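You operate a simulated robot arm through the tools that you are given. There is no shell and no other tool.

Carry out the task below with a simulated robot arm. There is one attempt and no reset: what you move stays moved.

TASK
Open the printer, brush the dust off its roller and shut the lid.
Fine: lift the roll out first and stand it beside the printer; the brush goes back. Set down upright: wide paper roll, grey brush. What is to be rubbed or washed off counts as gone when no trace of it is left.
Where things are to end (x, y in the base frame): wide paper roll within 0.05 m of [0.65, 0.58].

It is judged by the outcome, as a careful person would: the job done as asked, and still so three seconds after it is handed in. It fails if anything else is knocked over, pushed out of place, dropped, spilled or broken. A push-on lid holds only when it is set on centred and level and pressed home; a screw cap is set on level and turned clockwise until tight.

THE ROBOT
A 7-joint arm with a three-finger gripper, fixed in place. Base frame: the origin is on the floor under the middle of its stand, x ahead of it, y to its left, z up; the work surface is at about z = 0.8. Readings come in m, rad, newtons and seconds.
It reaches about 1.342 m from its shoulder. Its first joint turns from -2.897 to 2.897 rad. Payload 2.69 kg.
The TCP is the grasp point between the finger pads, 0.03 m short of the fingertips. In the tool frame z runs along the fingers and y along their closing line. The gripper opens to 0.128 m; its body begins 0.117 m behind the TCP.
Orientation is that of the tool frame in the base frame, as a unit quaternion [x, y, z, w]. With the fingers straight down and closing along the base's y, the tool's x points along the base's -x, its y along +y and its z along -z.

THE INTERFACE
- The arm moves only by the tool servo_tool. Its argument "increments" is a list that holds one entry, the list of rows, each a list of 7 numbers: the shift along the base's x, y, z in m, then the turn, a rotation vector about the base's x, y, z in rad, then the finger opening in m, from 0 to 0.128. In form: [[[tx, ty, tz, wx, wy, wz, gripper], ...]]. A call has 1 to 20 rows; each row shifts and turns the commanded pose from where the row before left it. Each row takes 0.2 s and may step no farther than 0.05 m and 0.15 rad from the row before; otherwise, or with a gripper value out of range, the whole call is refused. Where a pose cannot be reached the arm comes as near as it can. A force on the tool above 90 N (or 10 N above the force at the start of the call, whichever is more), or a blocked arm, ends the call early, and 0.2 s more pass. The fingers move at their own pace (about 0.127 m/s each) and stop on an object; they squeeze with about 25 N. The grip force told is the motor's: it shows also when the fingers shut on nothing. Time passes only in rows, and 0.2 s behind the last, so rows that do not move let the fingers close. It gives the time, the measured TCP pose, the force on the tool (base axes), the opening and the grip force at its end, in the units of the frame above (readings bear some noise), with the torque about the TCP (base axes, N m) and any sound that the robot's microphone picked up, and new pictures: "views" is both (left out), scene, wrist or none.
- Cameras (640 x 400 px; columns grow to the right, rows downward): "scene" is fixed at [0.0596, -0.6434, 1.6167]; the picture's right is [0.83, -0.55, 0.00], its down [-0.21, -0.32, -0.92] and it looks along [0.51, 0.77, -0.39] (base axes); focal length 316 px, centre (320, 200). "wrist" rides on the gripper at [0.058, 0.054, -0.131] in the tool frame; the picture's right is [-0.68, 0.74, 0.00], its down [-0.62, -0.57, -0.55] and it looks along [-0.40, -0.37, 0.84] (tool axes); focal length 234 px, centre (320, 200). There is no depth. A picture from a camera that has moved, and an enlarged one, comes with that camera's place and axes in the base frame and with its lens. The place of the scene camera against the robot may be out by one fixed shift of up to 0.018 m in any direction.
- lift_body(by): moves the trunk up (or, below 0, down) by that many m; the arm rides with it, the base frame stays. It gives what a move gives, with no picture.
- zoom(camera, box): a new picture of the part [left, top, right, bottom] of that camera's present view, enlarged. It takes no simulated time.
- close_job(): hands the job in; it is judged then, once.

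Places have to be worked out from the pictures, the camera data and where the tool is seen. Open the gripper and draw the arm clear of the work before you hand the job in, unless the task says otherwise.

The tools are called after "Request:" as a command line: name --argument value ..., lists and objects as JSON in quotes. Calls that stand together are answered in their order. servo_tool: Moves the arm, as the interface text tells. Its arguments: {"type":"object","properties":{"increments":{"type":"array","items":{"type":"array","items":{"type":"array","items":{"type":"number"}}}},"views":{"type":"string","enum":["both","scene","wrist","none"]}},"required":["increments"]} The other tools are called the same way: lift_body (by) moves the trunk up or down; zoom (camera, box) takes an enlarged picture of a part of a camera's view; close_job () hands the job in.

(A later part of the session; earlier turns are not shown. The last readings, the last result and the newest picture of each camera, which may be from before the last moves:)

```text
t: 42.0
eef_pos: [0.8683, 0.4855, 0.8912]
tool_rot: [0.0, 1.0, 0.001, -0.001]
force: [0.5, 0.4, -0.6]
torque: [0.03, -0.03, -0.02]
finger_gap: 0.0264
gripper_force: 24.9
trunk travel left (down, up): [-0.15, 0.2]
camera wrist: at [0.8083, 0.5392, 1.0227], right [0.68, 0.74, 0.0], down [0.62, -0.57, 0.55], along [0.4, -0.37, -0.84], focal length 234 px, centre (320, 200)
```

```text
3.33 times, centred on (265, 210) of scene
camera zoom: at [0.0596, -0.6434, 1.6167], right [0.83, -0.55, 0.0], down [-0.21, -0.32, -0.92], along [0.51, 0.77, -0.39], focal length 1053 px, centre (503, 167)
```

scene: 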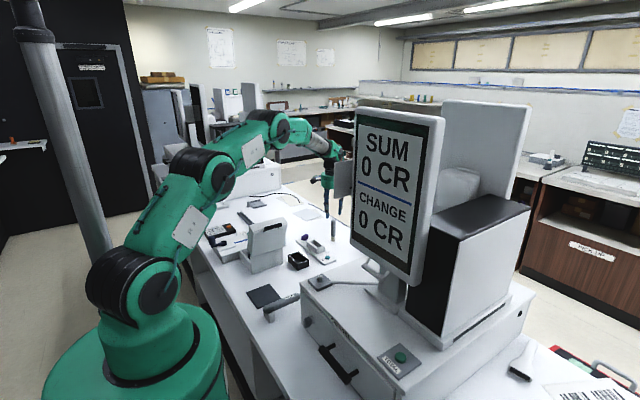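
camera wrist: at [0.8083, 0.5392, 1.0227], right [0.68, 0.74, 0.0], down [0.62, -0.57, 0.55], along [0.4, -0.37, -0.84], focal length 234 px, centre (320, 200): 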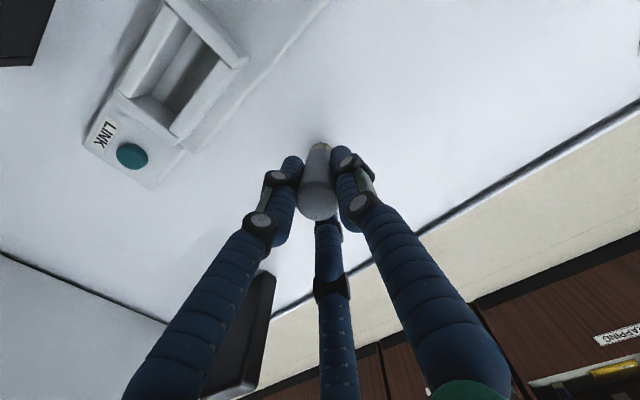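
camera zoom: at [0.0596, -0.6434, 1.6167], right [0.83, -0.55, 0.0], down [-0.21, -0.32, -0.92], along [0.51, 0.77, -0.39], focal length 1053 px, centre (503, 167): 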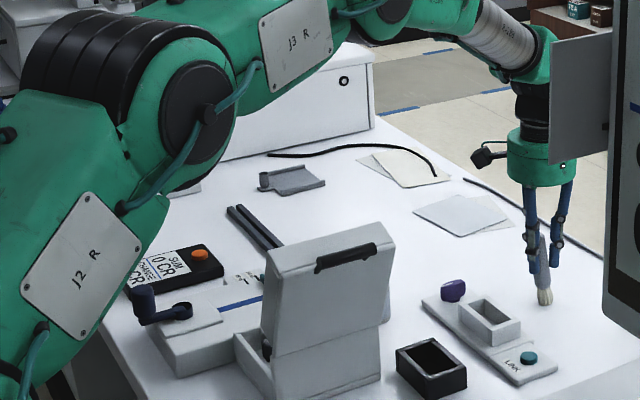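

A row was over the step limit; nothing moved. I'll resend with smaller steps, lifting first and then carrying.

Request:
servo_tool --increments '[[[0, 0, 0.02, 0, 0, 0, 0.012], [0, 0, 0.04, 0, 0, 0, 0.012], [0, 0, 0.045, 0, 0, 0, 0.012], [0, 0, 0.035, 0, 0, 0, 0.012], [-0.03, 0.015, 0.01, 0, 0, 0, 0.012], [-0.04, 0.015, 0, 0, 0, 0, 0.012], [-0.045, 0.015, 0, 0, 0, 0, 0.012], [-0.045, 0.015, 0, 0, 0, 0, 0.012], [-0.045, 0.007, 0, 0, 0, 0, 0.012], [-0.045, 0, 0, 0, 0, 0, 0.012], [-0.045, 0, 0, 0, 0, 0, 0.012], [-0.045, 0, 0, 0, 0, 0, 0.012], [-0.033, 0, 0, 0, 0, 0, 0.012], [0, 0, 0, 0, 0, 0, 0.012]]]' --views "both"

Request:
zoom --camera "wrist" --box '[230, 60, 430, 220]'

Request:
zoom --camera "scene" --box '[210, 150, 320, 270]'

```text
t: 45.0
eef_pos: [0.4941, 0.5546, 1.0408]
tool_rot: [0.0, 1.0, 0.001, 0.0]
force: [-0.5, -0.3, -0.4]
torque: [0.01, -0.02, 0.03]
finger_gap: 0.0264
gripper_force: 24.8
trunk travel left (down, up): [-0.15, 0.2]
camera wrist: at [0.4347, 0.6068, 1.1716], right [0.68, 0.74, 0.0], down [0.62, -0.57, 0.55], along [0.4, -0.37, -0.84], focal length 234 px, centre (320, 200)
```

scene: 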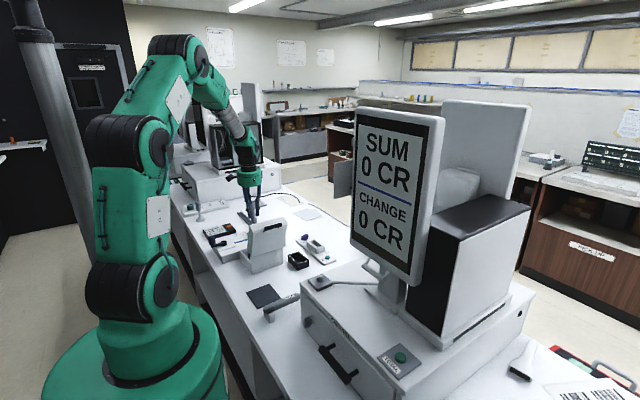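
wrist: 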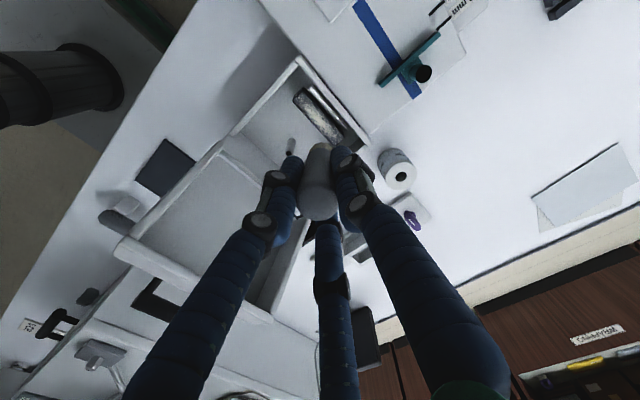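

```text
2.50 times, centred on (330, 140) of wrist
camera zoom: at [0.4347, 0.6068, 1.1716], right [0.68, 0.74, 0.0], down [0.62, -0.57, 0.55], along [0.4, -0.37, -0.84], focal length 585 px, centre (295, 350)
```

zoom: 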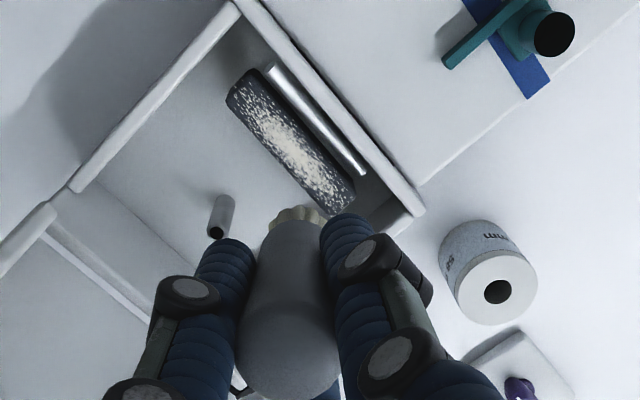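

```text
3.33 times, centred on (265, 210) of scene
camera zoom: at [0.0596, -0.6434, 1.6167], right [0.83, -0.55, 0.0], down [-0.21, -0.32, -0.92], along [0.51, 0.77, -0.39], focal length 1053 px, centre (503, 167)
```

zoom: 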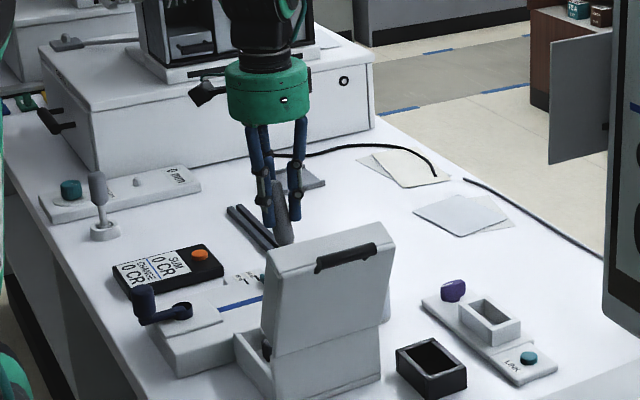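

Roller confirmed: x≈0.45–0.537, y≈0.5525, top near z≈0.85. I'll lower the brush over its −x end and feel for contact.

Request:
servo_tool --increments '[[[-0.015, -0.001, -0.03, 0, 0, 0, 0.012], [-0.015, -0.001, -0.03, 0, 0, 0, 0.012], [0, 0, -0.03, 0, 0, 0, 0.012], [0, 0, 0, 0, 0, 0, 0.012]]]' --views "both"

Request:
zoom --camera "wrist" --box '[230, 60, 430, 220]'

```text
t: 46.0
eef_pos: [0.4656, 0.5518, 0.9507]
tool_rot: [0.0, 1.0, 0.001, 0.0]
force: [0.3, 0.1, -1.1]
torque: [-0.01, 0.06, 0.01]
finger_gap: 0.0265
gripper_force: 25.1
trunk travel left (down, up): [-0.15, 0.2]
camera wrist: at [0.4056, 0.6049, 1.0813], right [0.68, 0.74, 0.0], down [0.62, -0.57, 0.55], along [0.4, -0.37, -0.84], focal length 234 px, centre (320, 200)
```

scene: 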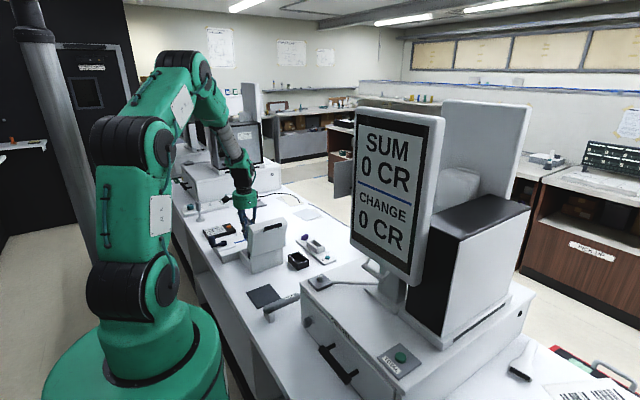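
wrist: 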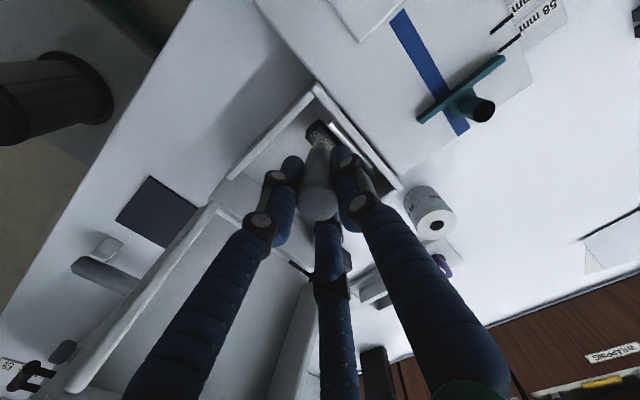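

```text
2.50 times, centred on (330, 140) of wrist
camera zoom: at [0.4056, 0.6049, 1.0813], right [0.68, 0.74, 0.0], down [0.62, -0.57, 0.55], along [0.4, -0.37, -0.84], focal length 585 px, centre (295, 350)
```

zoom: 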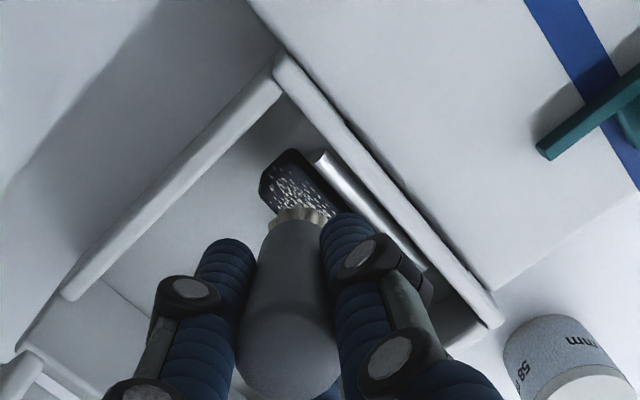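

Request:
servo_tool --increments '[[[0, 0, -0.004, 0, 0, 0, 0.012], [0, 0, -0.003, 0, 0, 0, 0.012], [0, 0, 0, 0, 0, 0, 0.012]]]' --views "none"

```text
t: 46.8
eef_pos: [0.4658, 0.5498, 0.945]
tool_rot: [0.0, 1.0, 0.001, 0.001]
force: [0.6, 0.7, -0.6]
torque: [-0.01, 0.03, -0.01]
finger_gap: 0.0262
gripper_force: 25.0
trunk travel left (down, up): [-0.15, 0.2]
```

Request:
servo_tool --increments '[[[0, 0.001, -0.003, 0, 0, 0, 0.012], [0, 0, -0.002, 0, 0, 0, 0.012], [0, 0, 0, 0, 0, 0, 0.012]]]' --views "none"

```text
t: 47.6
eef_pos: [0.4654, 0.5515, 0.9396]
tool_rot: [0.001, 1.0, 0.002, 0.0]
force: [-0.6, 0.3, -0.9]
torque: [0.01, 0.02, -0.02]
finger_gap: 0.0265
gripper_force: 25.3
trunk travel left (down, up): [-0.15, 0.2]
```

Request:
servo_tool --increments '[[[0, 0, -0.003, 0, 0, 0, 0.012], [0, 0, -0.001, 0, 0, 0, 0.012], [0, 0, 0, 0, 0, 0, 0.012]]]' --views "none"

```text
t: 48.4
eef_pos: [0.4659, 0.5516, 0.9352]
tool_rot: [0.0, 1.0, 0.003, 0.0]
force: [-0.1, -0.5, -0.2]
torque: [0.01, -0.01, 0.01]
finger_gap: 0.0264
gripper_force: 25.2
trunk travel left (down, up): [-0.15, 0.2]
```

Request:
servo_tool --increments '[[[0, 0, -0.003, 0, 0, 0, 0.012], [0, 0, -0.001, 0, 0, 0, 0.012], [0, 0, 0, 0, 0, 0, 0.012]]]' --views "wrist"

Request:
zoom --camera "wrist" --box '[270, 80, 390, 180]'

```text
t: 49.2
eef_pos: [0.4663, 0.551, 0.9315]
tool_rot: [0.0, 1.0, 0.002, 0.0]
force: [0.5, -1.2, 8.4]
torque: [-0.06, -0.05, 0.04]
finger_gap: 0.0262
gripper_force: 25.0
trunk travel left (down, up): [-0.15, 0.2]
camera wrist: at [0.4046, 0.605, 1.0625], right [0.68, 0.74, 0.0], down [0.62, -0.57, 0.55], along [0.41, -0.37, -0.84], focal length 234 px, centre (320, 200)
```

wrist: 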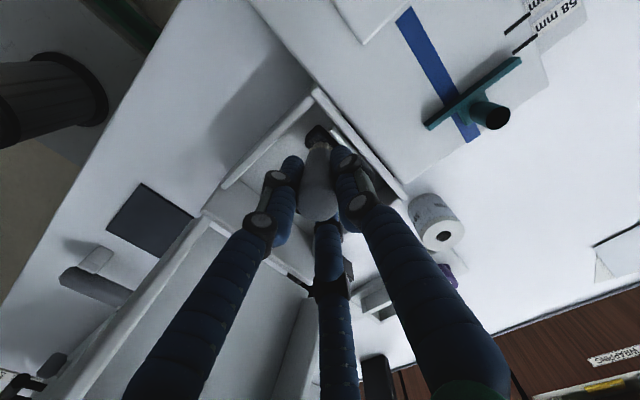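

```text
4.00 times, centred on (330, 130) of wrist
camera zoom: at [0.4046, 0.605, 1.0625], right [0.68, 0.74, 0.0], down [0.62, -0.57, 0.55], along [0.41, -0.37, -0.84], focal length 937 px, centre (280, 480)
```

zoom: 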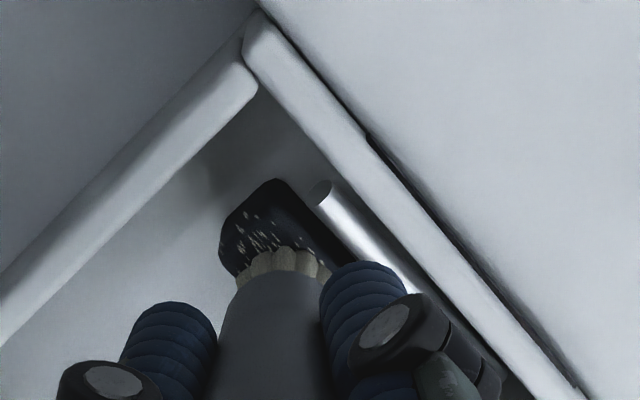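

Contact at TCP z≈0.9315 (8 N). I'll now sweep along the roller's length.

Request:
servo_tool --increments '[[[-0.008, 0.001, 0, 0, 0, 0, 0.012], [-0.008, 0, 0, 0, 0, 0, 0.012], [0.01, 0, 0, 0, 0, 0, 0.012], [0.01, 0, 0, 0, 0, 0, 0.012], [0.01, 0, 0, 0, 0, 0, 0.012], [0.01, 0, 0, 0, 0, 0, 0.012], [0.01, 0, 0, 0, 0, 0, 0.012], [0.01, 0, 0, 0, 0, 0, 0.012], [0.01, 0, 0, 0, 0, 0, 0.012], [0.01, 0, 0, 0, 0, 0, 0.012], [0.008, 0, 0, 0, 0, 0, 0.012]]]' --views "wrist"

Request:
zoom --camera "wrist" --box '[230, 60, 400, 180]'

```text
t: 51.6
eef_pos: [0.5362, 0.5533, 0.9314]
tool_rot: [0.001, 1.0, 0.002, 0.0]
force: [-0.2, 0.1, 2.9]
torque: [0.0, 0.01, -0.01]
finger_gap: 0.0257
gripper_force: 25.4
trunk travel left (down, up): [-0.15, 0.2]
camera wrist: at [0.4764, 0.6057, 1.0622], right [0.68, 0.74, 0.0], down [0.62, -0.57, 0.55], along [0.4, -0.37, -0.84], focal length 234 px, centre (320, 200)
```

wrist: 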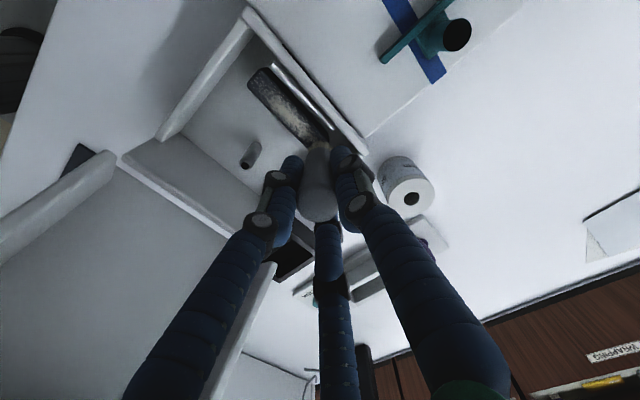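

```text
3.33 times, centred on (315, 120) of wrist
camera zoom: at [0.4764, 0.6057, 1.0622], right [0.68, 0.74, 0.0], down [0.62, -0.57, 0.55], along [0.4, -0.37, -0.84], focal length 781 px, centre (337, 467)
```

zoom: 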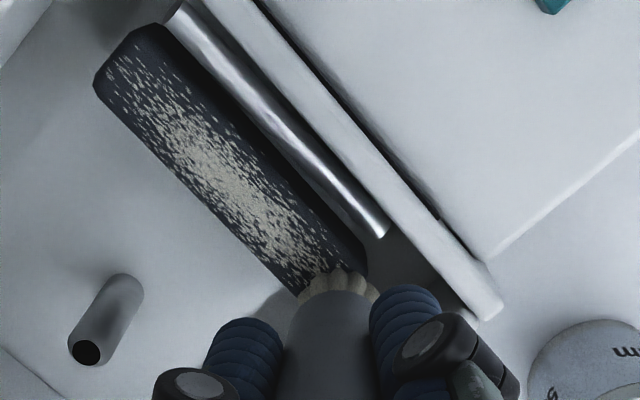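

The sweep has thinned the dust on the +y half of the roller; the −y half still shows dust. I'll make more passes at smaller y.

Request:
servo_tool --increments '[[[0, -0.005, -0.001, 0, 0, 0, 0.012], [-0.012, 0, 0, 0, 0, 0, 0.012], [-0.012, 0, 0, 0, 0, 0, 0.012], [-0.012, 0, 0, 0, 0, 0, 0.012], [-0.012, 0, 0, 0, 0, 0, 0.012], [-0.012, 0, 0, 0, 0, 0, 0.012], [-0.012, 0, 0, 0, 0, 0, 0.012], [-0.012, 0, 0, 0, 0, 0, 0.012], [0, -0.004, 0, 0, 0, 0, 0.012], [0.012, 0, 0, 0, 0, 0, 0.012], [0.012, 0, 0, 0, 0, 0, 0.012], [0.012, 0, 0, 0, 0, 0, 0.012], [0.012, 0, 0, 0, 0, 0, 0.012], [0.012, 0, 0, 0, 0, 0, 0.012], [0.012, 0, 0, 0, 0, 0, 0.012], [0.012, 0, 0, 0, 0, 0, 0.012]]]' --views "wrist"

Request:
zoom --camera "wrist" --box '[230, 60, 400, 180]'

```text
t: 55.0
eef_pos: [0.5372, 0.5444, 0.9301]
tool_rot: [0.0, 1.0, 0.002, -0.001]
force: [0.4, 0.0, 6.4]
torque: [0.01, -0.07, -0.03]
finger_gap: 0.0249
gripper_force: 24.7
trunk travel left (down, up): [-0.15, 0.2]
camera wrist: at [0.4771, 0.597, 1.0607], right [0.68, 0.74, 0.0], down [0.62, -0.57, 0.55], along [0.41, -0.37, -0.84], focal length 234 px, centre (320, 200)
```

wrist: 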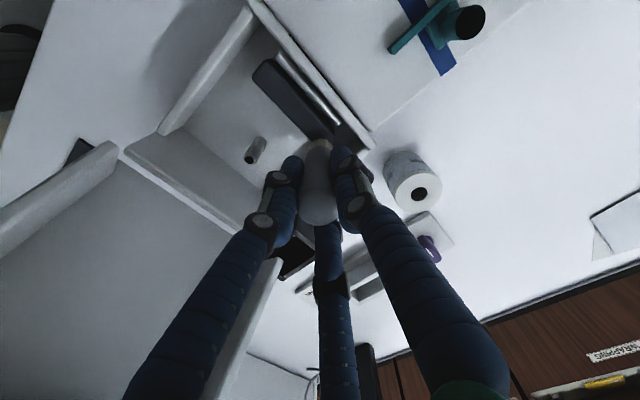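

```text
3.33 times, centred on (315, 120) of wrist
camera zoom: at [0.4771, 0.597, 1.0607], right [0.68, 0.74, 0.0], down [0.62, -0.57, 0.55], along [0.41, -0.37, -0.84], focal length 781 px, centre (337, 467)
```

zoom: 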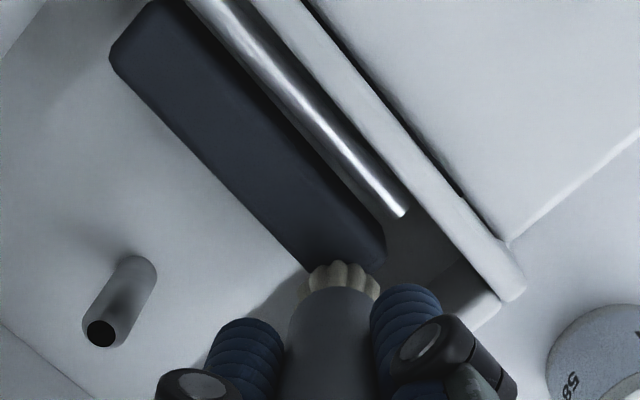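

The roller looks clean from here. I'll do additional full-length passes at y≈0.549 and 0.557, including both ends, to be sure no trace is left.

Request:
servo_tool --increments '[[[0.003, 0.004, 0, 0, 0, 0, 0.012], [-0.014, 0, 0, 0, 0, 0, 0.012], [-0.014, 0, 0, 0, 0, 0, 0.012], [-0.014, 0, 0, 0, 0, 0, 0.012], [-0.014, 0, 0, 0, 0, 0, 0.012], [-0.014, 0, 0, 0, 0, 0, 0.012], [-0.014, 0, 0, 0, 0, 0, 0.012], [-0.007, 0, 0, 0, 0, 0, 0.012], [0, 0.007, 0, 0, 0, 0, 0.012], [0.013, 0, 0, 0, 0, 0, 0.012], [0.013, 0, 0, 0, 0, 0, 0.012], [0.013, 0, 0, 0, 0, 0, 0.012], [0.013, 0, 0, 0, 0, 0, 0.012], [0.013, 0, 0, 0, 0, 0, 0.012], [0.013, 0, 0, 0, 0, 0, 0.012], [0.013, 0, 0, 0, 0, 0, 0.012]]]' --views "none"

Request:
servo_tool --increments '[[[0, -0.005, 0.02, 0, 0, 0, 0.012], [0, 0, 0.04, 0, 0, 0, 0.012], [-0.01, 0, 0.04, 0, 0, 0, 0.012], [0, 0, 0, 0, 0, 0, 0.012]]]' --views "wrist"

Request:
zoom --camera "wrist" --box '[230, 60, 400, 180]'

```text
t: 58.4
eef_pos: [0.5393, 0.5543, 0.9313]
tool_rot: [0.0, 1.0, 0.001, 0.001]
force: [-0.9, -0.1, -0.2]
torque: [-0.01, -0.01, -0.04]
finger_gap: 0.0243
gripper_force: 25.3
trunk travel left (down, up): [-0.15, 0.2]
```

```text
t: 59.4
eef_pos: [0.5283, 0.5491, 1.0308]
tool_rot: [0.001, 1.0, 0.001, 0.0]
force: [0.3, -0.2, 0.3]
torque: [0.05, -0.02, -0.04]
finger_gap: 0.0243
gripper_force: 24.8
trunk travel left (down, up): [-0.15, 0.2]
camera wrist: at [0.467, 0.6023, 1.1622], right [0.68, 0.74, 0.0], down [0.62, -0.57, 0.55], along [0.4, -0.37, -0.84], focal length 234 px, centre (320, 200)
```

wrist: 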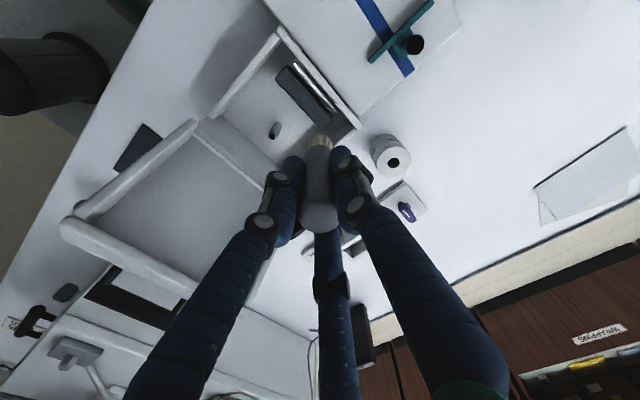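

```text
3.33 times, centred on (315, 120) of wrist
camera zoom: at [0.467, 0.6023, 1.1622], right [0.68, 0.74, 0.0], down [0.62, -0.57, 0.55], along [0.4, -0.37, -0.84], focal length 781 px, centre (337, 467)
```

zoom: 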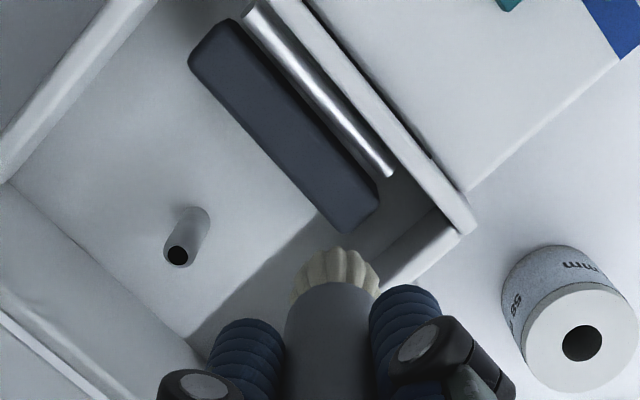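

Request:
zoom --camera "wrist" --box '[270, 55, 350, 130]'

```text
5.33 times, centred on (310, 92) of wrist
camera zoom: at [0.467, 0.6023, 1.1622], right [0.68, 0.74, 0.0], down [0.62, -0.57, 0.55], along [0.4, -0.37, -0.84], focal length 1249 px, centre (373, 773)
```

zoom: 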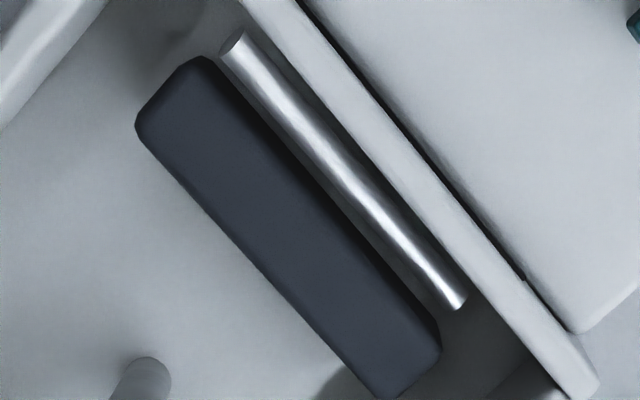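

The roller shows no dust. Now checking how the brush sits in the grip before returning it.

Request:
servo_tool --increments '[[[0.02, 0.0, 0.03, 0, 0, 0, 0.012], [0.04, 0, 0.0, 0, 0, 0, 0.012], [0.04, 0, 0.0, 0, 0, 0, 0.012], [0.04, 0, 0.0, 0, 0, 0, 0.012], [0.04, -0.01, 0, 0, 0, 0, 0.012], [0.04, -0.01, 0, 0, 0, 0, 0.012], [0.04, -0.015, 0, 0, 0, 0, 0.012], [0.04, -0.015, 0, 0, 0, 0, 0.012], [0.04, -0.0136, 0, 0, 0, 0, 0.012], [0, 0, 0, 0, 0, 0, 0.012]]]' --views "both"

Request:
zoom --camera "scene" --box '[290, 130, 360, 240]'

Request:
zoom --camera "wrist" --box '[260, 80, 400, 230]'

```text
t: 61.6
eef_pos: [0.871, 0.4859, 1.0604]
tool_rot: [0.0, 1.0, 0.002, 0.0]
force: [-0.1, -0.6, -1.7]
torque: [0.06, 0.07, 0.0]
finger_gap: 0.0243
gripper_force: 25.1
trunk travel left (down, up): [-0.15, 0.2]
camera wrist: at [0.8107, 0.5396, 1.1912], right [0.68, 0.74, 0.0], down [0.62, -0.57, 0.55], along [0.4, -0.37, -0.84], focal length 234 px, centre (320, 200)
```

scene: 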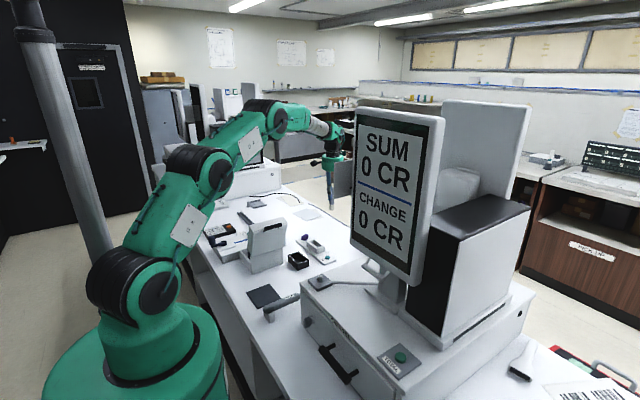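
wrist: 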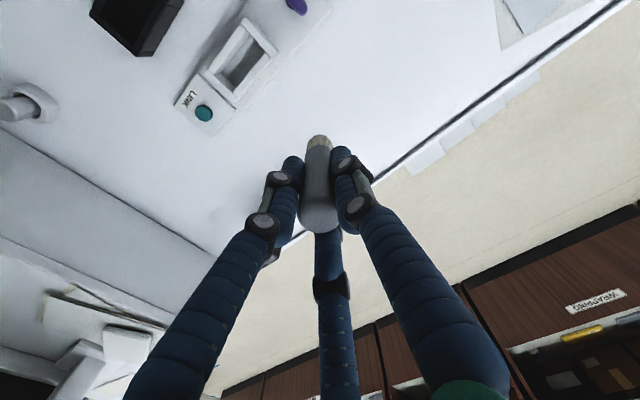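

```text
3.64 times, centred on (325, 185) of scene
camera zoom: at [0.0596, -0.6434, 1.6167], right [0.83, -0.55, 0.0], down [-0.21, -0.32, -0.92], along [0.51, 0.77, -0.39], focal length 1148 px, centre (302, 254)
```

zoom: 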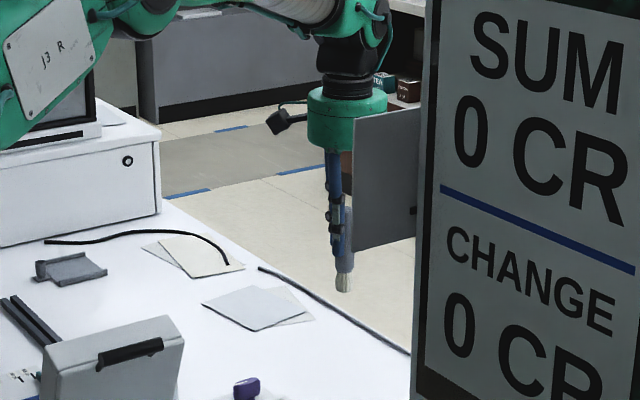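

```text
2.67 times, centred on (330, 155) of wrist
camera zoom: at [0.8107, 0.5396, 1.1912], right [0.68, 0.74, 0.0], down [0.62, -0.57, 0.55], along [0.4, -0.37, -0.84], focal length 624 px, centre (293, 320)
```

zoom: 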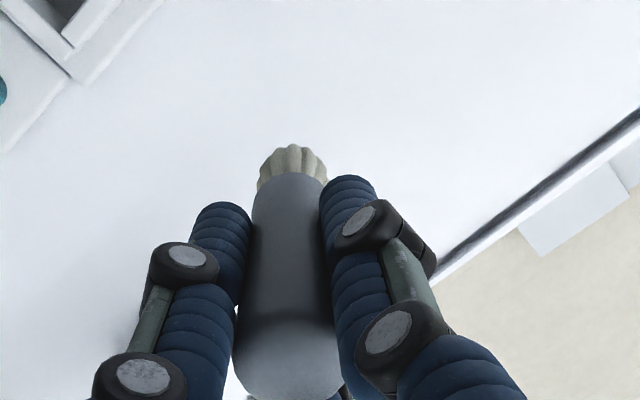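

The brush seems slightly tilted in the grip after sweeping. I'll zoom in to measure the tilt precisely.

Request:
zoom --camera "wrist" --box '[285, 120, 355, 170]'

Request:
zoom --camera "wrist" --box '[285, 190, 355, 240]'

Request:
zoom --camera "scene" --box '[310, 150, 350, 215]'

```text
8.00 times, centred on (320, 145) of wrist
camera zoom: at [0.8107, 0.5396, 1.1912], right [0.68, 0.74, 0.0], down [0.62, -0.57, 0.55], along [0.4, -0.37, -0.84], focal length 1873 px, centre (320, 640)
```

zoom: 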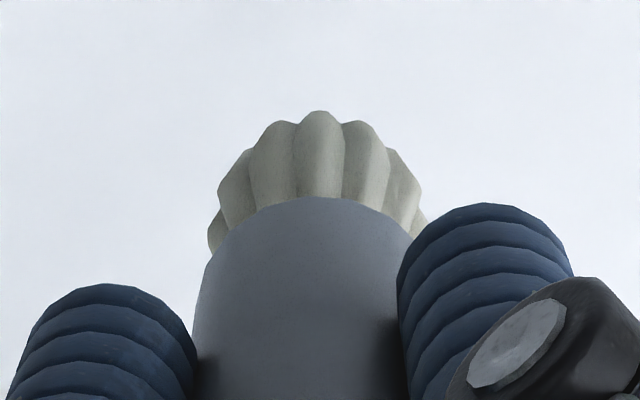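

```text
8.00 times, centred on (320, 215) of wrist
camera zoom: at [0.8107, 0.5396, 1.1912], right [0.68, 0.74, 0.0], down [0.62, -0.57, 0.55], along [0.4, -0.37, -0.84], focal length 1873 px, centre (320, 80)
```

zoom: 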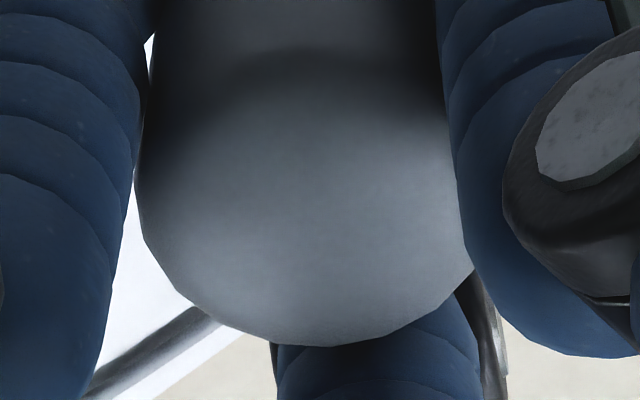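

```text
6.15 times, centred on (330, 182) of scene
camera zoom: at [0.0596, -0.6434, 1.6167], right [0.83, -0.55, 0.0], down [-0.21, -0.32, -0.92], along [0.51, 0.77, -0.39], focal length 1943 px, centre (258, 308)
```

zoom: 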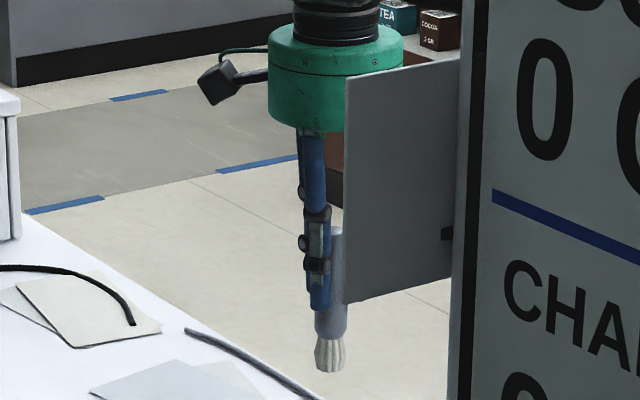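

I'll move to a spot the scene camera sees unobstructed, to measure the brush's tilt there.

Request:
servo_tool --increments '[[[-0.03, 0.03, 0, 0, 0, 0, 0.012], [-0.03, 0.03, 0, 0, 0, 0, 0.012], [-0.03, 0.03, 0, 0, 0, 0, 0.012], [-0.03, 0.03, 0, 0, 0, 0, 0.012], [0, 0, 0, 0, 0, 0, 0.012]]]' --views "scene"

Request:
zoom --camera "scene" --box '[270, 140, 320, 200]'

```text
t: 62.8
eef_pos: [0.7493, 0.6084, 1.0602]
tool_rot: [0.0, 1.0, 0.002, 0.0]
force: [0.0, 0.6, -0.4]
torque: [-0.04, -0.04, 0.0]
finger_gap: 0.0242
gripper_force: 25.1
trunk travel left (down, up): [-0.15, 0.2]
```

scene: 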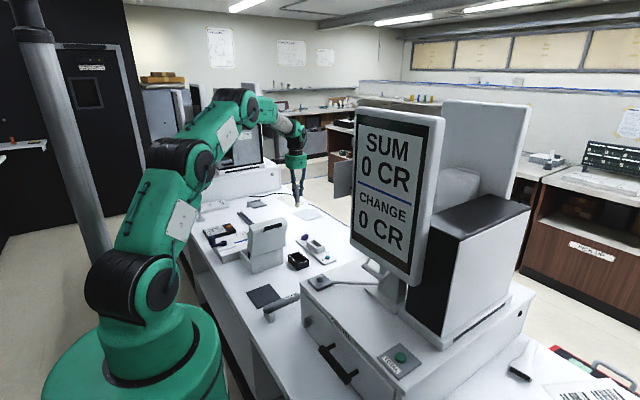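

```text
6.67 times, centred on (295, 170) of scene
camera zoom: at [0.0596, -0.6434, 1.6167], right [0.83, -0.55, 0.0], down [-0.21, -0.32, -0.92], along [0.51, 0.77, -0.39], focal length 2105 px, centre (487, 400)
```

zoom: 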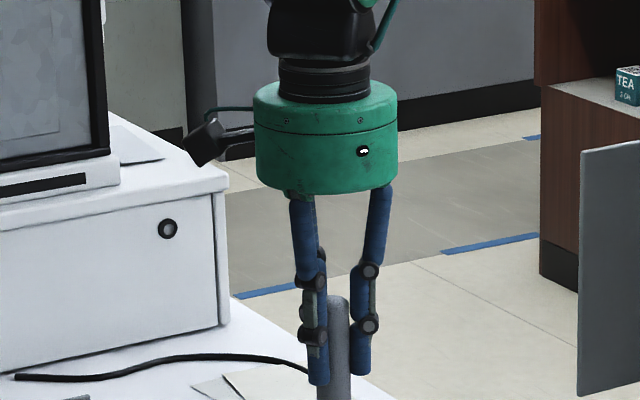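

Request:
zoom --camera "scene" --box '[275, 170, 325, 215]'

```text
8.89 times, centred on (300, 192) of scene
camera zoom: at [0.0596, -0.6434, 1.6167], right [0.83, -0.55, 0.0], down [-0.21, -0.32, -0.92], along [0.51, 0.77, -0.39], focal length 2807 px, centre (498, 267)
```

zoom: 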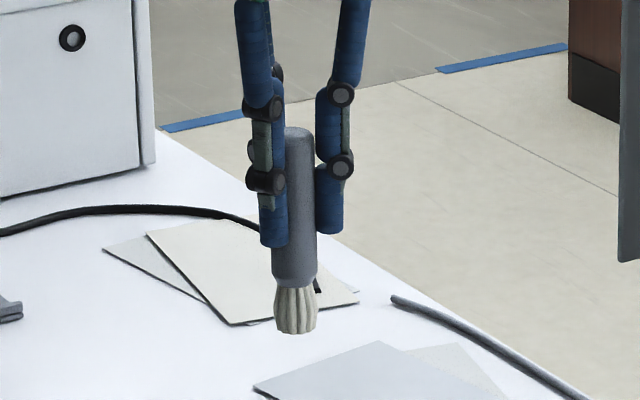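

Request:
zoom --camera "scene" --box '[284, 180, 312, 210]'

Request:
servo_tool --increments '[[[0, 0, 0, 0, 0, 0.14, 0.012], [0, 0, 0, 0, 0, 0.14, 0.012], [0, 0, 0, 0, 0, 0.14, 0.012], [0, 0, 0, 0, 0, 0.14, 0.012], [0, 0, 0, 0, 0, 0.14, 0.012], [0, 0, 0, 0, 0, 0.14, 0.012], [0, 0, 0, 0, 0, 0.14, 0.012], [0, 0, 0, 0, 0, 0.14, 0.012], [0, 0, 0, 0, 0, 0.14, 0.012], [0, 0, 0, 0, 0, 0.14, 0.012], [0, 0, 0, 0, 0, 0.14, 0.012], [0, 0, 0, 0, 0, 0.03, 0.012], [0, 0, 0, 0, 0, 0, 0.012]]]' --views "both"

Request:
zoom --camera "scene" --box '[284, 180, 312, 210]'

```text
13.33 times, centred on (298, 195) of scene
camera zoom: at [0.0596, -0.6434, 1.6167], right [0.83, -0.55, 0.0], down [-0.21, -0.32, -0.92], along [0.51, 0.77, -0.39], focal length 4210 px, centre (613, 267)
```

zoom: 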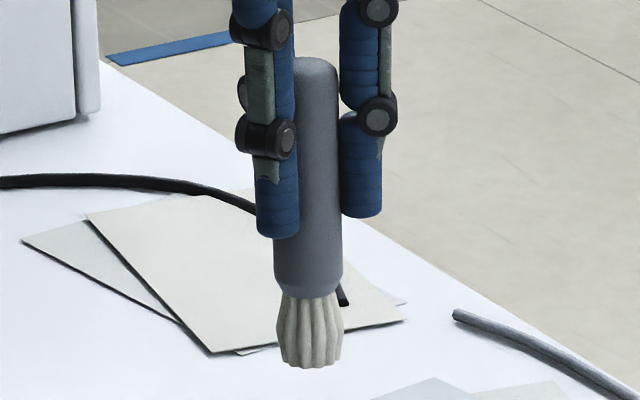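

```text
t: 65.6
eef_pos: [0.7515, 0.6038, 1.0601]
tool_rot: [0.707, -0.707, -0.002, 0.001]
force: [-0.6, 0.2, 0.4]
torque: [0.03, 0.01, -0.01]
finger_gap: 0.024
gripper_force: 25.6
trunk travel left (down, up): [-0.15, 0.2]
camera wrist: at [0.6962, 0.5474, 1.1907], right [-0.74, 0.68, 0.0], down [0.57, 0.62, 0.55], along [0.37, 0.4, -0.84], focal length 234 px, centre (320, 200)
```

scene: 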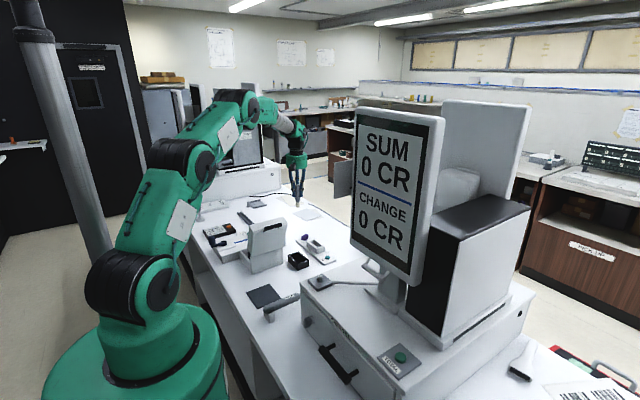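
wrist: 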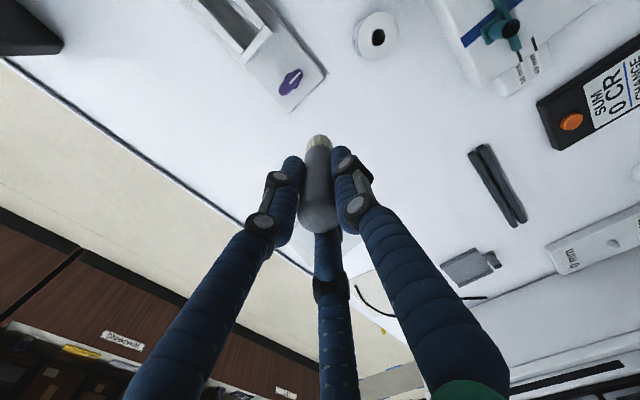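

```text
13.33 times, centred on (298, 195) of scene
camera zoom: at [0.0596, -0.6434, 1.6167], right [0.83, -0.55, 0.0], down [-0.21, -0.32, -0.92], along [0.51, 0.77, -0.39], focal length 4210 px, centre (613, 267)
```

zoom: 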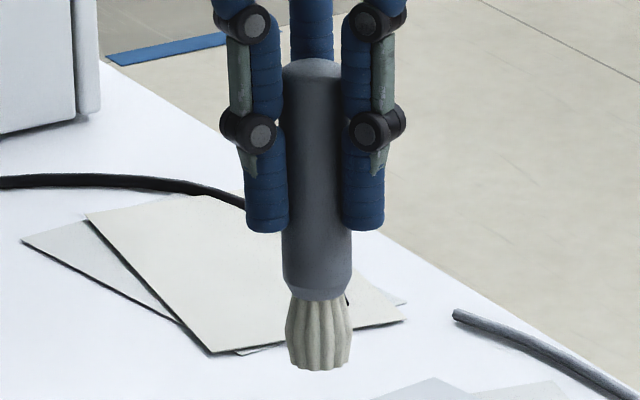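

From both orientations the brush is vertical within ~1.5° (the sweep re-seated it), with bristle tips now about 0.084 below the TCP. I'll rotate back and return to above its original spot.

Request:
servo_tool --increments '[[[0, 0, 0, 0, 0, -0.14, 0.012], [0, 0, 0, 0, 0, -0.14, 0.012], [0, 0, 0, 0, 0, -0.14, 0.012], [0, 0, 0, 0, 0, -0.14, 0.012], [0, 0, 0, 0, 0, -0.14, 0.012], [0, 0, 0, 0, 0, -0.14, 0.012], [0, 0, 0, 0, 0, -0.14, 0.012], [0.03, -0.03, 0, 0, 0, -0.14, 0.012], [0.03, -0.03, 0, 0, 0, -0.14, 0.012], [0.03, -0.03, 0, 0, 0, -0.14, 0.012], [0.027, -0.03, 0, 0, 0, -0.14, 0.012], [0, 0, -0.03, 0, 0, -0.03, 0.012], [0, 0, -0.04, 0, 0, 0, 0.012], [0, 0, -0.04, 0, 0, 0, 0.012], [0, 0, -0.03, 0, 0, 0, 0.012], [0, 0, 0, 0, 0, 0, 0.012]]]' --views "both"

Request:
zoom --camera "scene" --box '[310, 190, 350, 250]'

Request:
zoom --camera "wrist" --box '[270, 100, 370, 180]'

```text
t: 69.0
eef_pos: [0.8663, 0.4878, 0.9189]
tool_rot: [-0.001, 1.0, 0.002, 0.0]
force: [-0.4, 0.3, -0.4]
torque: [-0.01, 0.02, -0.04]
finger_gap: 0.0243
gripper_force: 24.9
trunk travel left (down, up): [-0.15, 0.2]
camera wrist: at [0.8069, 0.5409, 1.0502], right [0.68, 0.74, 0.0], down [0.62, -0.57, 0.55], along [0.4, -0.37, -0.84], focal length 234 px, centre (320, 200)
```

scene: 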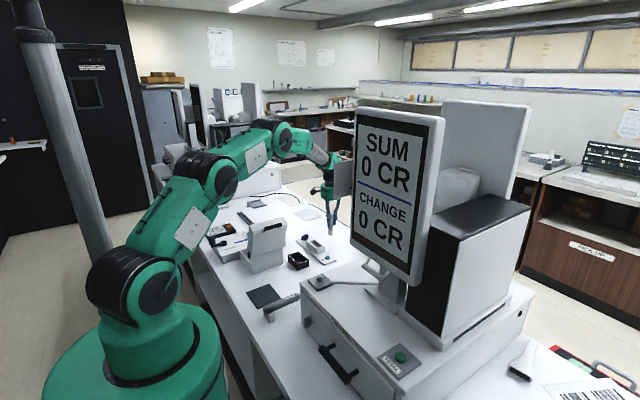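
wrist: 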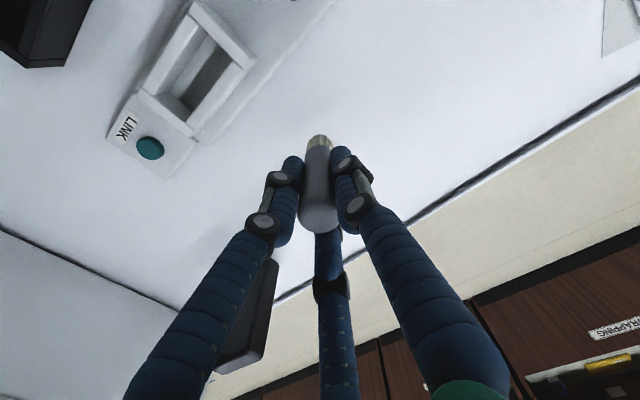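

```text
6.67 times, centred on (330, 220) of scene
camera zoom: at [0.0596, -0.6434, 1.6167], right [0.83, -0.55, 0.0], down [-0.21, -0.32, -0.92], along [0.51, 0.77, -0.39], focal length 2105 px, centre (253, 67)
```

zoom: 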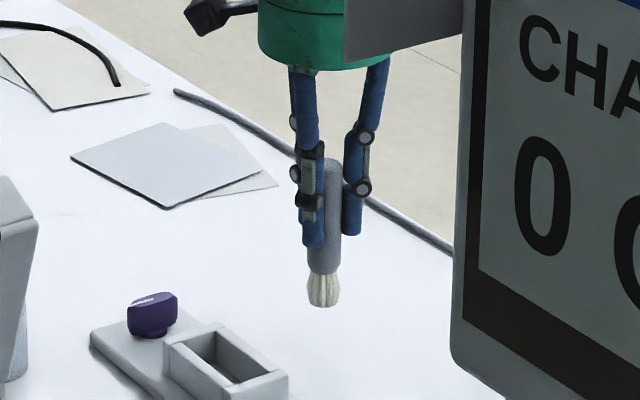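

```text
5.00 times, centred on (320, 140) of wrist
camera zoom: at [0.8069, 0.5409, 1.0502], right [0.68, 0.74, 0.0], down [0.62, -0.57, 0.55], along [0.4, -0.37, -0.84], focal length 1171 px, centre (320, 500)
```

zoom: 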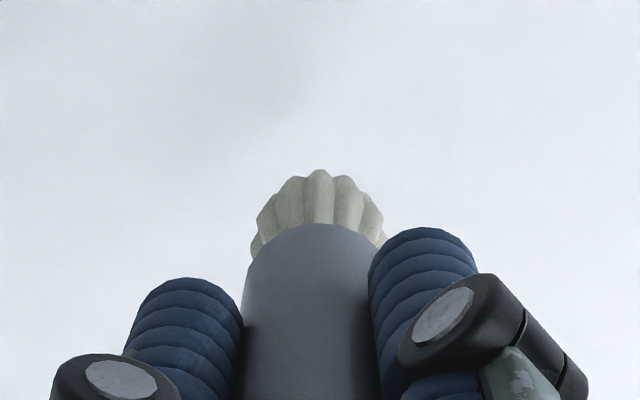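

The brush hangs essentially vertical. I'll correct to (0.8685, 0.4855) and lower, feeling for the table.

Request:
servo_tool --increments '[[[0.002, -0.002, -0.01, 0, 0, 0, 0.012], [0, 0, -0.01, 0, 0, 0, 0.012], [0, 0, -0.008, 0, 0, 0, 0.012], [0, 0, 0, 0, 0, 0, 0.012]]]' --views "none"

```text
t: 70.0
eef_pos: [0.8702, 0.4839, 0.8923]
tool_rot: [0.001, 1.0, 0.002, 0.0]
force: [0.5, 0.1, -0.8]
torque: [0.03, -0.01, 0.0]
finger_gap: 0.0242
gripper_force: 25.0
trunk travel left (down, up): [-0.15, 0.2]
```

Request:
servo_tool --increments '[[[-0.001, 0.001, -0.003, 0, 0, 0, 0.012], [0, 0, -0.001, 0, 0, 0, 0.012], [0, 0, 0, 0, 0, 0, 0.012]]]' --views "none"

```text
t: 70.8
eef_pos: [0.8683, 0.4859, 0.887]
tool_rot: [0.001, 1.0, 0.001, -0.001]
force: [-0.8, 0.2, -0.4]
torque: [-0.01, 0.01, 0.02]
finger_gap: 0.0243
gripper_force: 24.5
trunk travel left (down, up): [-0.15, 0.2]
```

Request:
servo_tool --increments '[[[0, 0, -0.002, 0, 0, 0, 0.012], [0, 0, -0.001, 0, 0, 0, 0.012], [0, 0, 0, 0, 0, 0, 0.012]]]' --views "none"

```text
t: 71.6
eef_pos: [0.8689, 0.4853, 0.8875]
tool_rot: [0.0, 1.0, 0.002, 0.0]
force: [-2.1, 1.0, 9.0]
torque: [0.13, 0.14, -0.03]
finger_gap: 0.0241
gripper_force: 24.6
trunk travel left (down, up): [-0.15, 0.2]
```

Contact felt (9 N). I'll press 1 mm more so it seats flat, then open the fingers slowly so the brush stays caged as it settles.

Request:
servo_tool --increments '[[[0, 0, -0.001, 0, 0, 0, 0.012], [0, 0, 0, 0, 0, 0, 0.026], [0, 0, 0, 0, 0, 0, 0.028], [0, 0, 0, 0, 0, 0, 0.03], [0, 0, 0, 0, 0, 0, 0.032], [0, 0, 0, 0, 0, 0, 0.034], [0, 0, 0, 0, 0, 0, 0.034], [0, 0, 0, 0, 0, 0, 0.034]]]' --views "both"

Request:
zoom --camera "scene" --box '[310, 190, 350, 250]'

Request:
zoom --camera "wrist" --box '[260, 100, 380, 240]'

```text
t: 73.4
eef_pos: [0.8678, 0.4863, 0.8833]
tool_rot: [0.0, 1.0, 0.002, 0.0]
force: [-0.5, 0.0, 0.1]
torque: [0.01, 0.03, -0.03]
finger_gap: 0.0339
gripper_force: 0.0
trunk travel left (down, up): [-0.15, 0.2]
camera wrist: at [0.8078, 0.5383, 1.0143], right [0.68, 0.74, 0.0], down [0.62, -0.57, 0.55], along [0.4, -0.37, -0.84], focal length 234 px, centre (320, 200)
```

scene: 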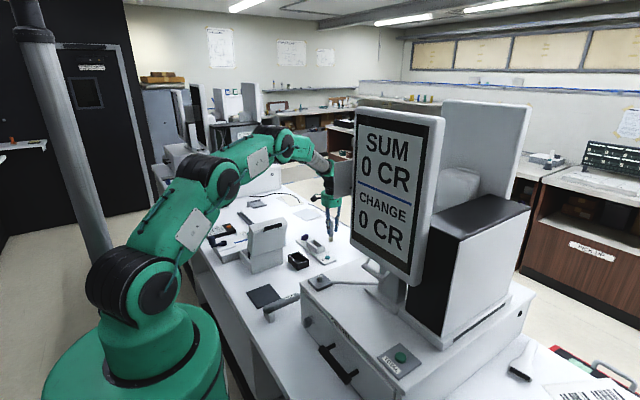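
wrist: 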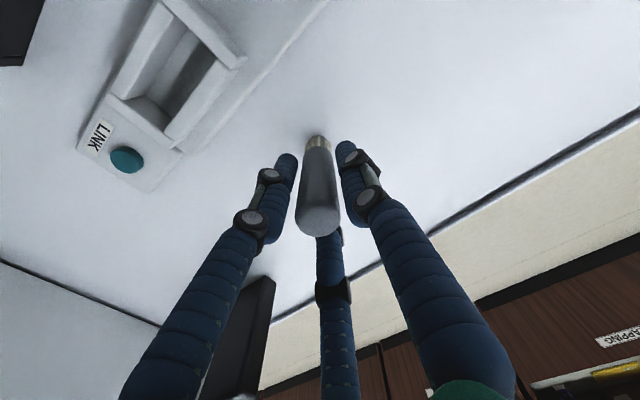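

```text
6.67 times, centred on (330, 220) of scene
camera zoom: at [0.0596, -0.6434, 1.6167], right [0.83, -0.55, 0.0], down [-0.21, -0.32, -0.92], along [0.51, 0.77, -0.39], focal length 2105 px, centre (253, 67)
```

zoom: 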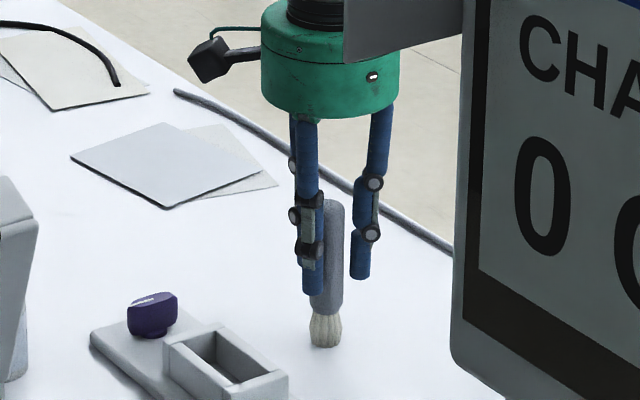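

```text
2.86 times, centred on (320, 170) of wrist
camera zoom: at [0.8078, 0.5383, 1.0143], right [0.68, 0.74, 0.0], down [0.62, -0.57, 0.55], along [0.4, -0.37, -0.84], focal length 669 px, centre (320, 286)
```

zoom: 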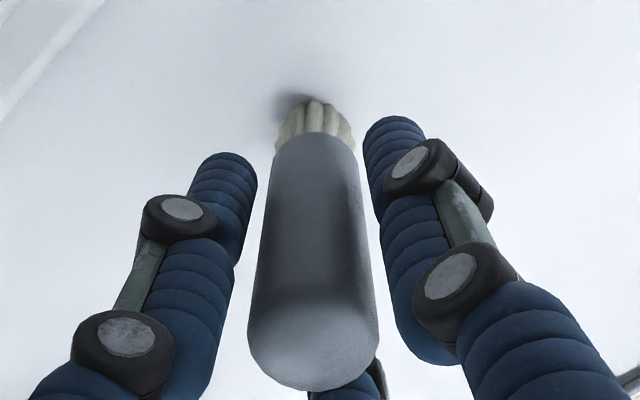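

The brush is released and standing within the loosened fingers. I'll open further and check it is steady before rising.

Request:
servo_tool --increments '[[[0, 0, 0, 0, 0, 0, 0.04], [0, 0, 0, 0, 0, 0, 0.05], [0, 0, 0, 0, 0, 0, 0.06], [0, 0, 0, 0, 0, 0, 0.07], [0, 0, 0, 0, 0, 0, 0.07]]]' --views "both"

Request:
zoom --camera "scene" --box '[310, 190, 350, 250]'

Request:
zoom --camera "wrist" --box '[260, 100, 380, 240]'

```text
t: 74.6
eef_pos: [0.8681, 0.4844, 0.8838]
tool_rot: [0.0, 1.0, 0.002, 0.0]
force: [0.0, -0.2, 0.2]
torque: [-0.03, 0.02, 0.01]
finger_gap: 0.0702
gripper_force: 0.0
trunk travel left (down, up): [-0.15, 0.2]
camera wrist: at [0.8078, 0.5383, 1.0143], right [0.68, 0.74, 0.0], down [0.62, -0.57, 0.55], along [0.4, -0.37, -0.84], focal length 234 px, centre (320, 200)
```

scene: 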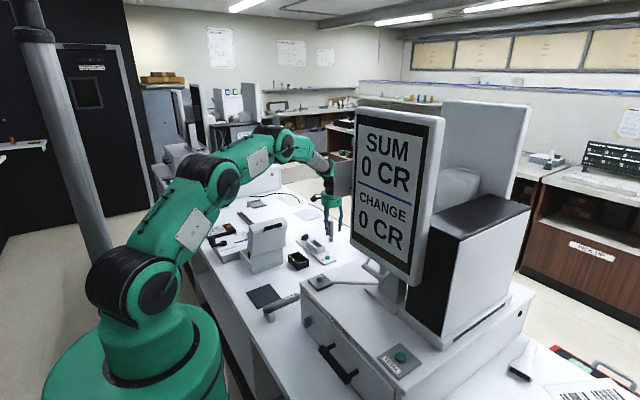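
wrist: 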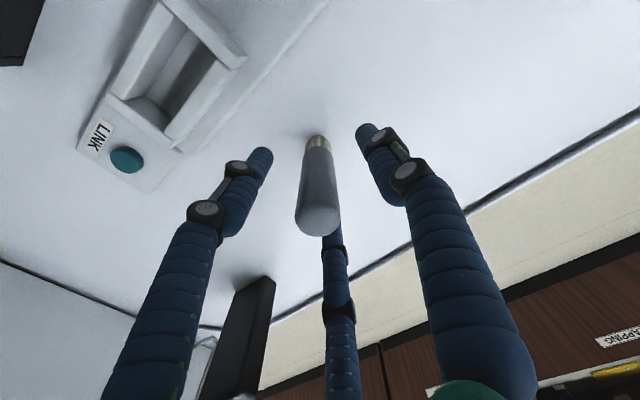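

```text
6.67 times, centred on (330, 220) of scene
camera zoom: at [0.0596, -0.6434, 1.6167], right [0.83, -0.55, 0.0], down [-0.21, -0.32, -0.92], along [0.51, 0.77, -0.39], focal length 2105 px, centre (253, 67)
```

zoom: 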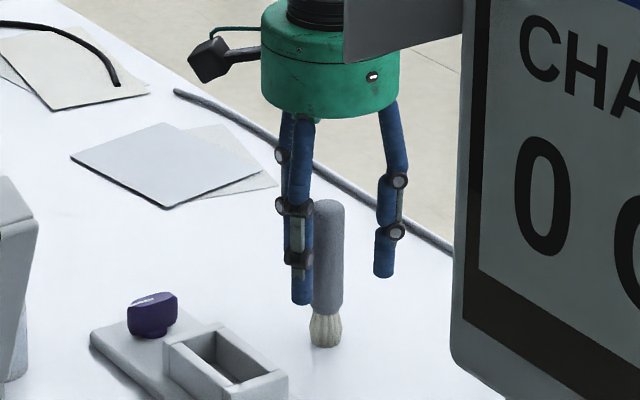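

```text
2.86 times, centred on (320, 170) of wrist
camera zoom: at [0.8078, 0.5383, 1.0143], right [0.68, 0.74, 0.0], down [0.62, -0.57, 0.55], along [0.4, -0.37, -0.84], focal length 669 px, centre (320, 286)
```

zoom: 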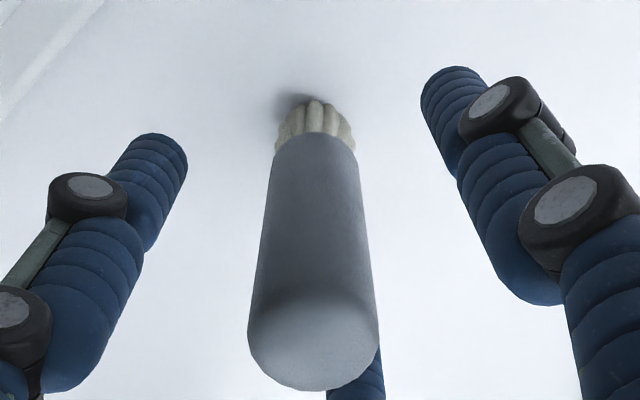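

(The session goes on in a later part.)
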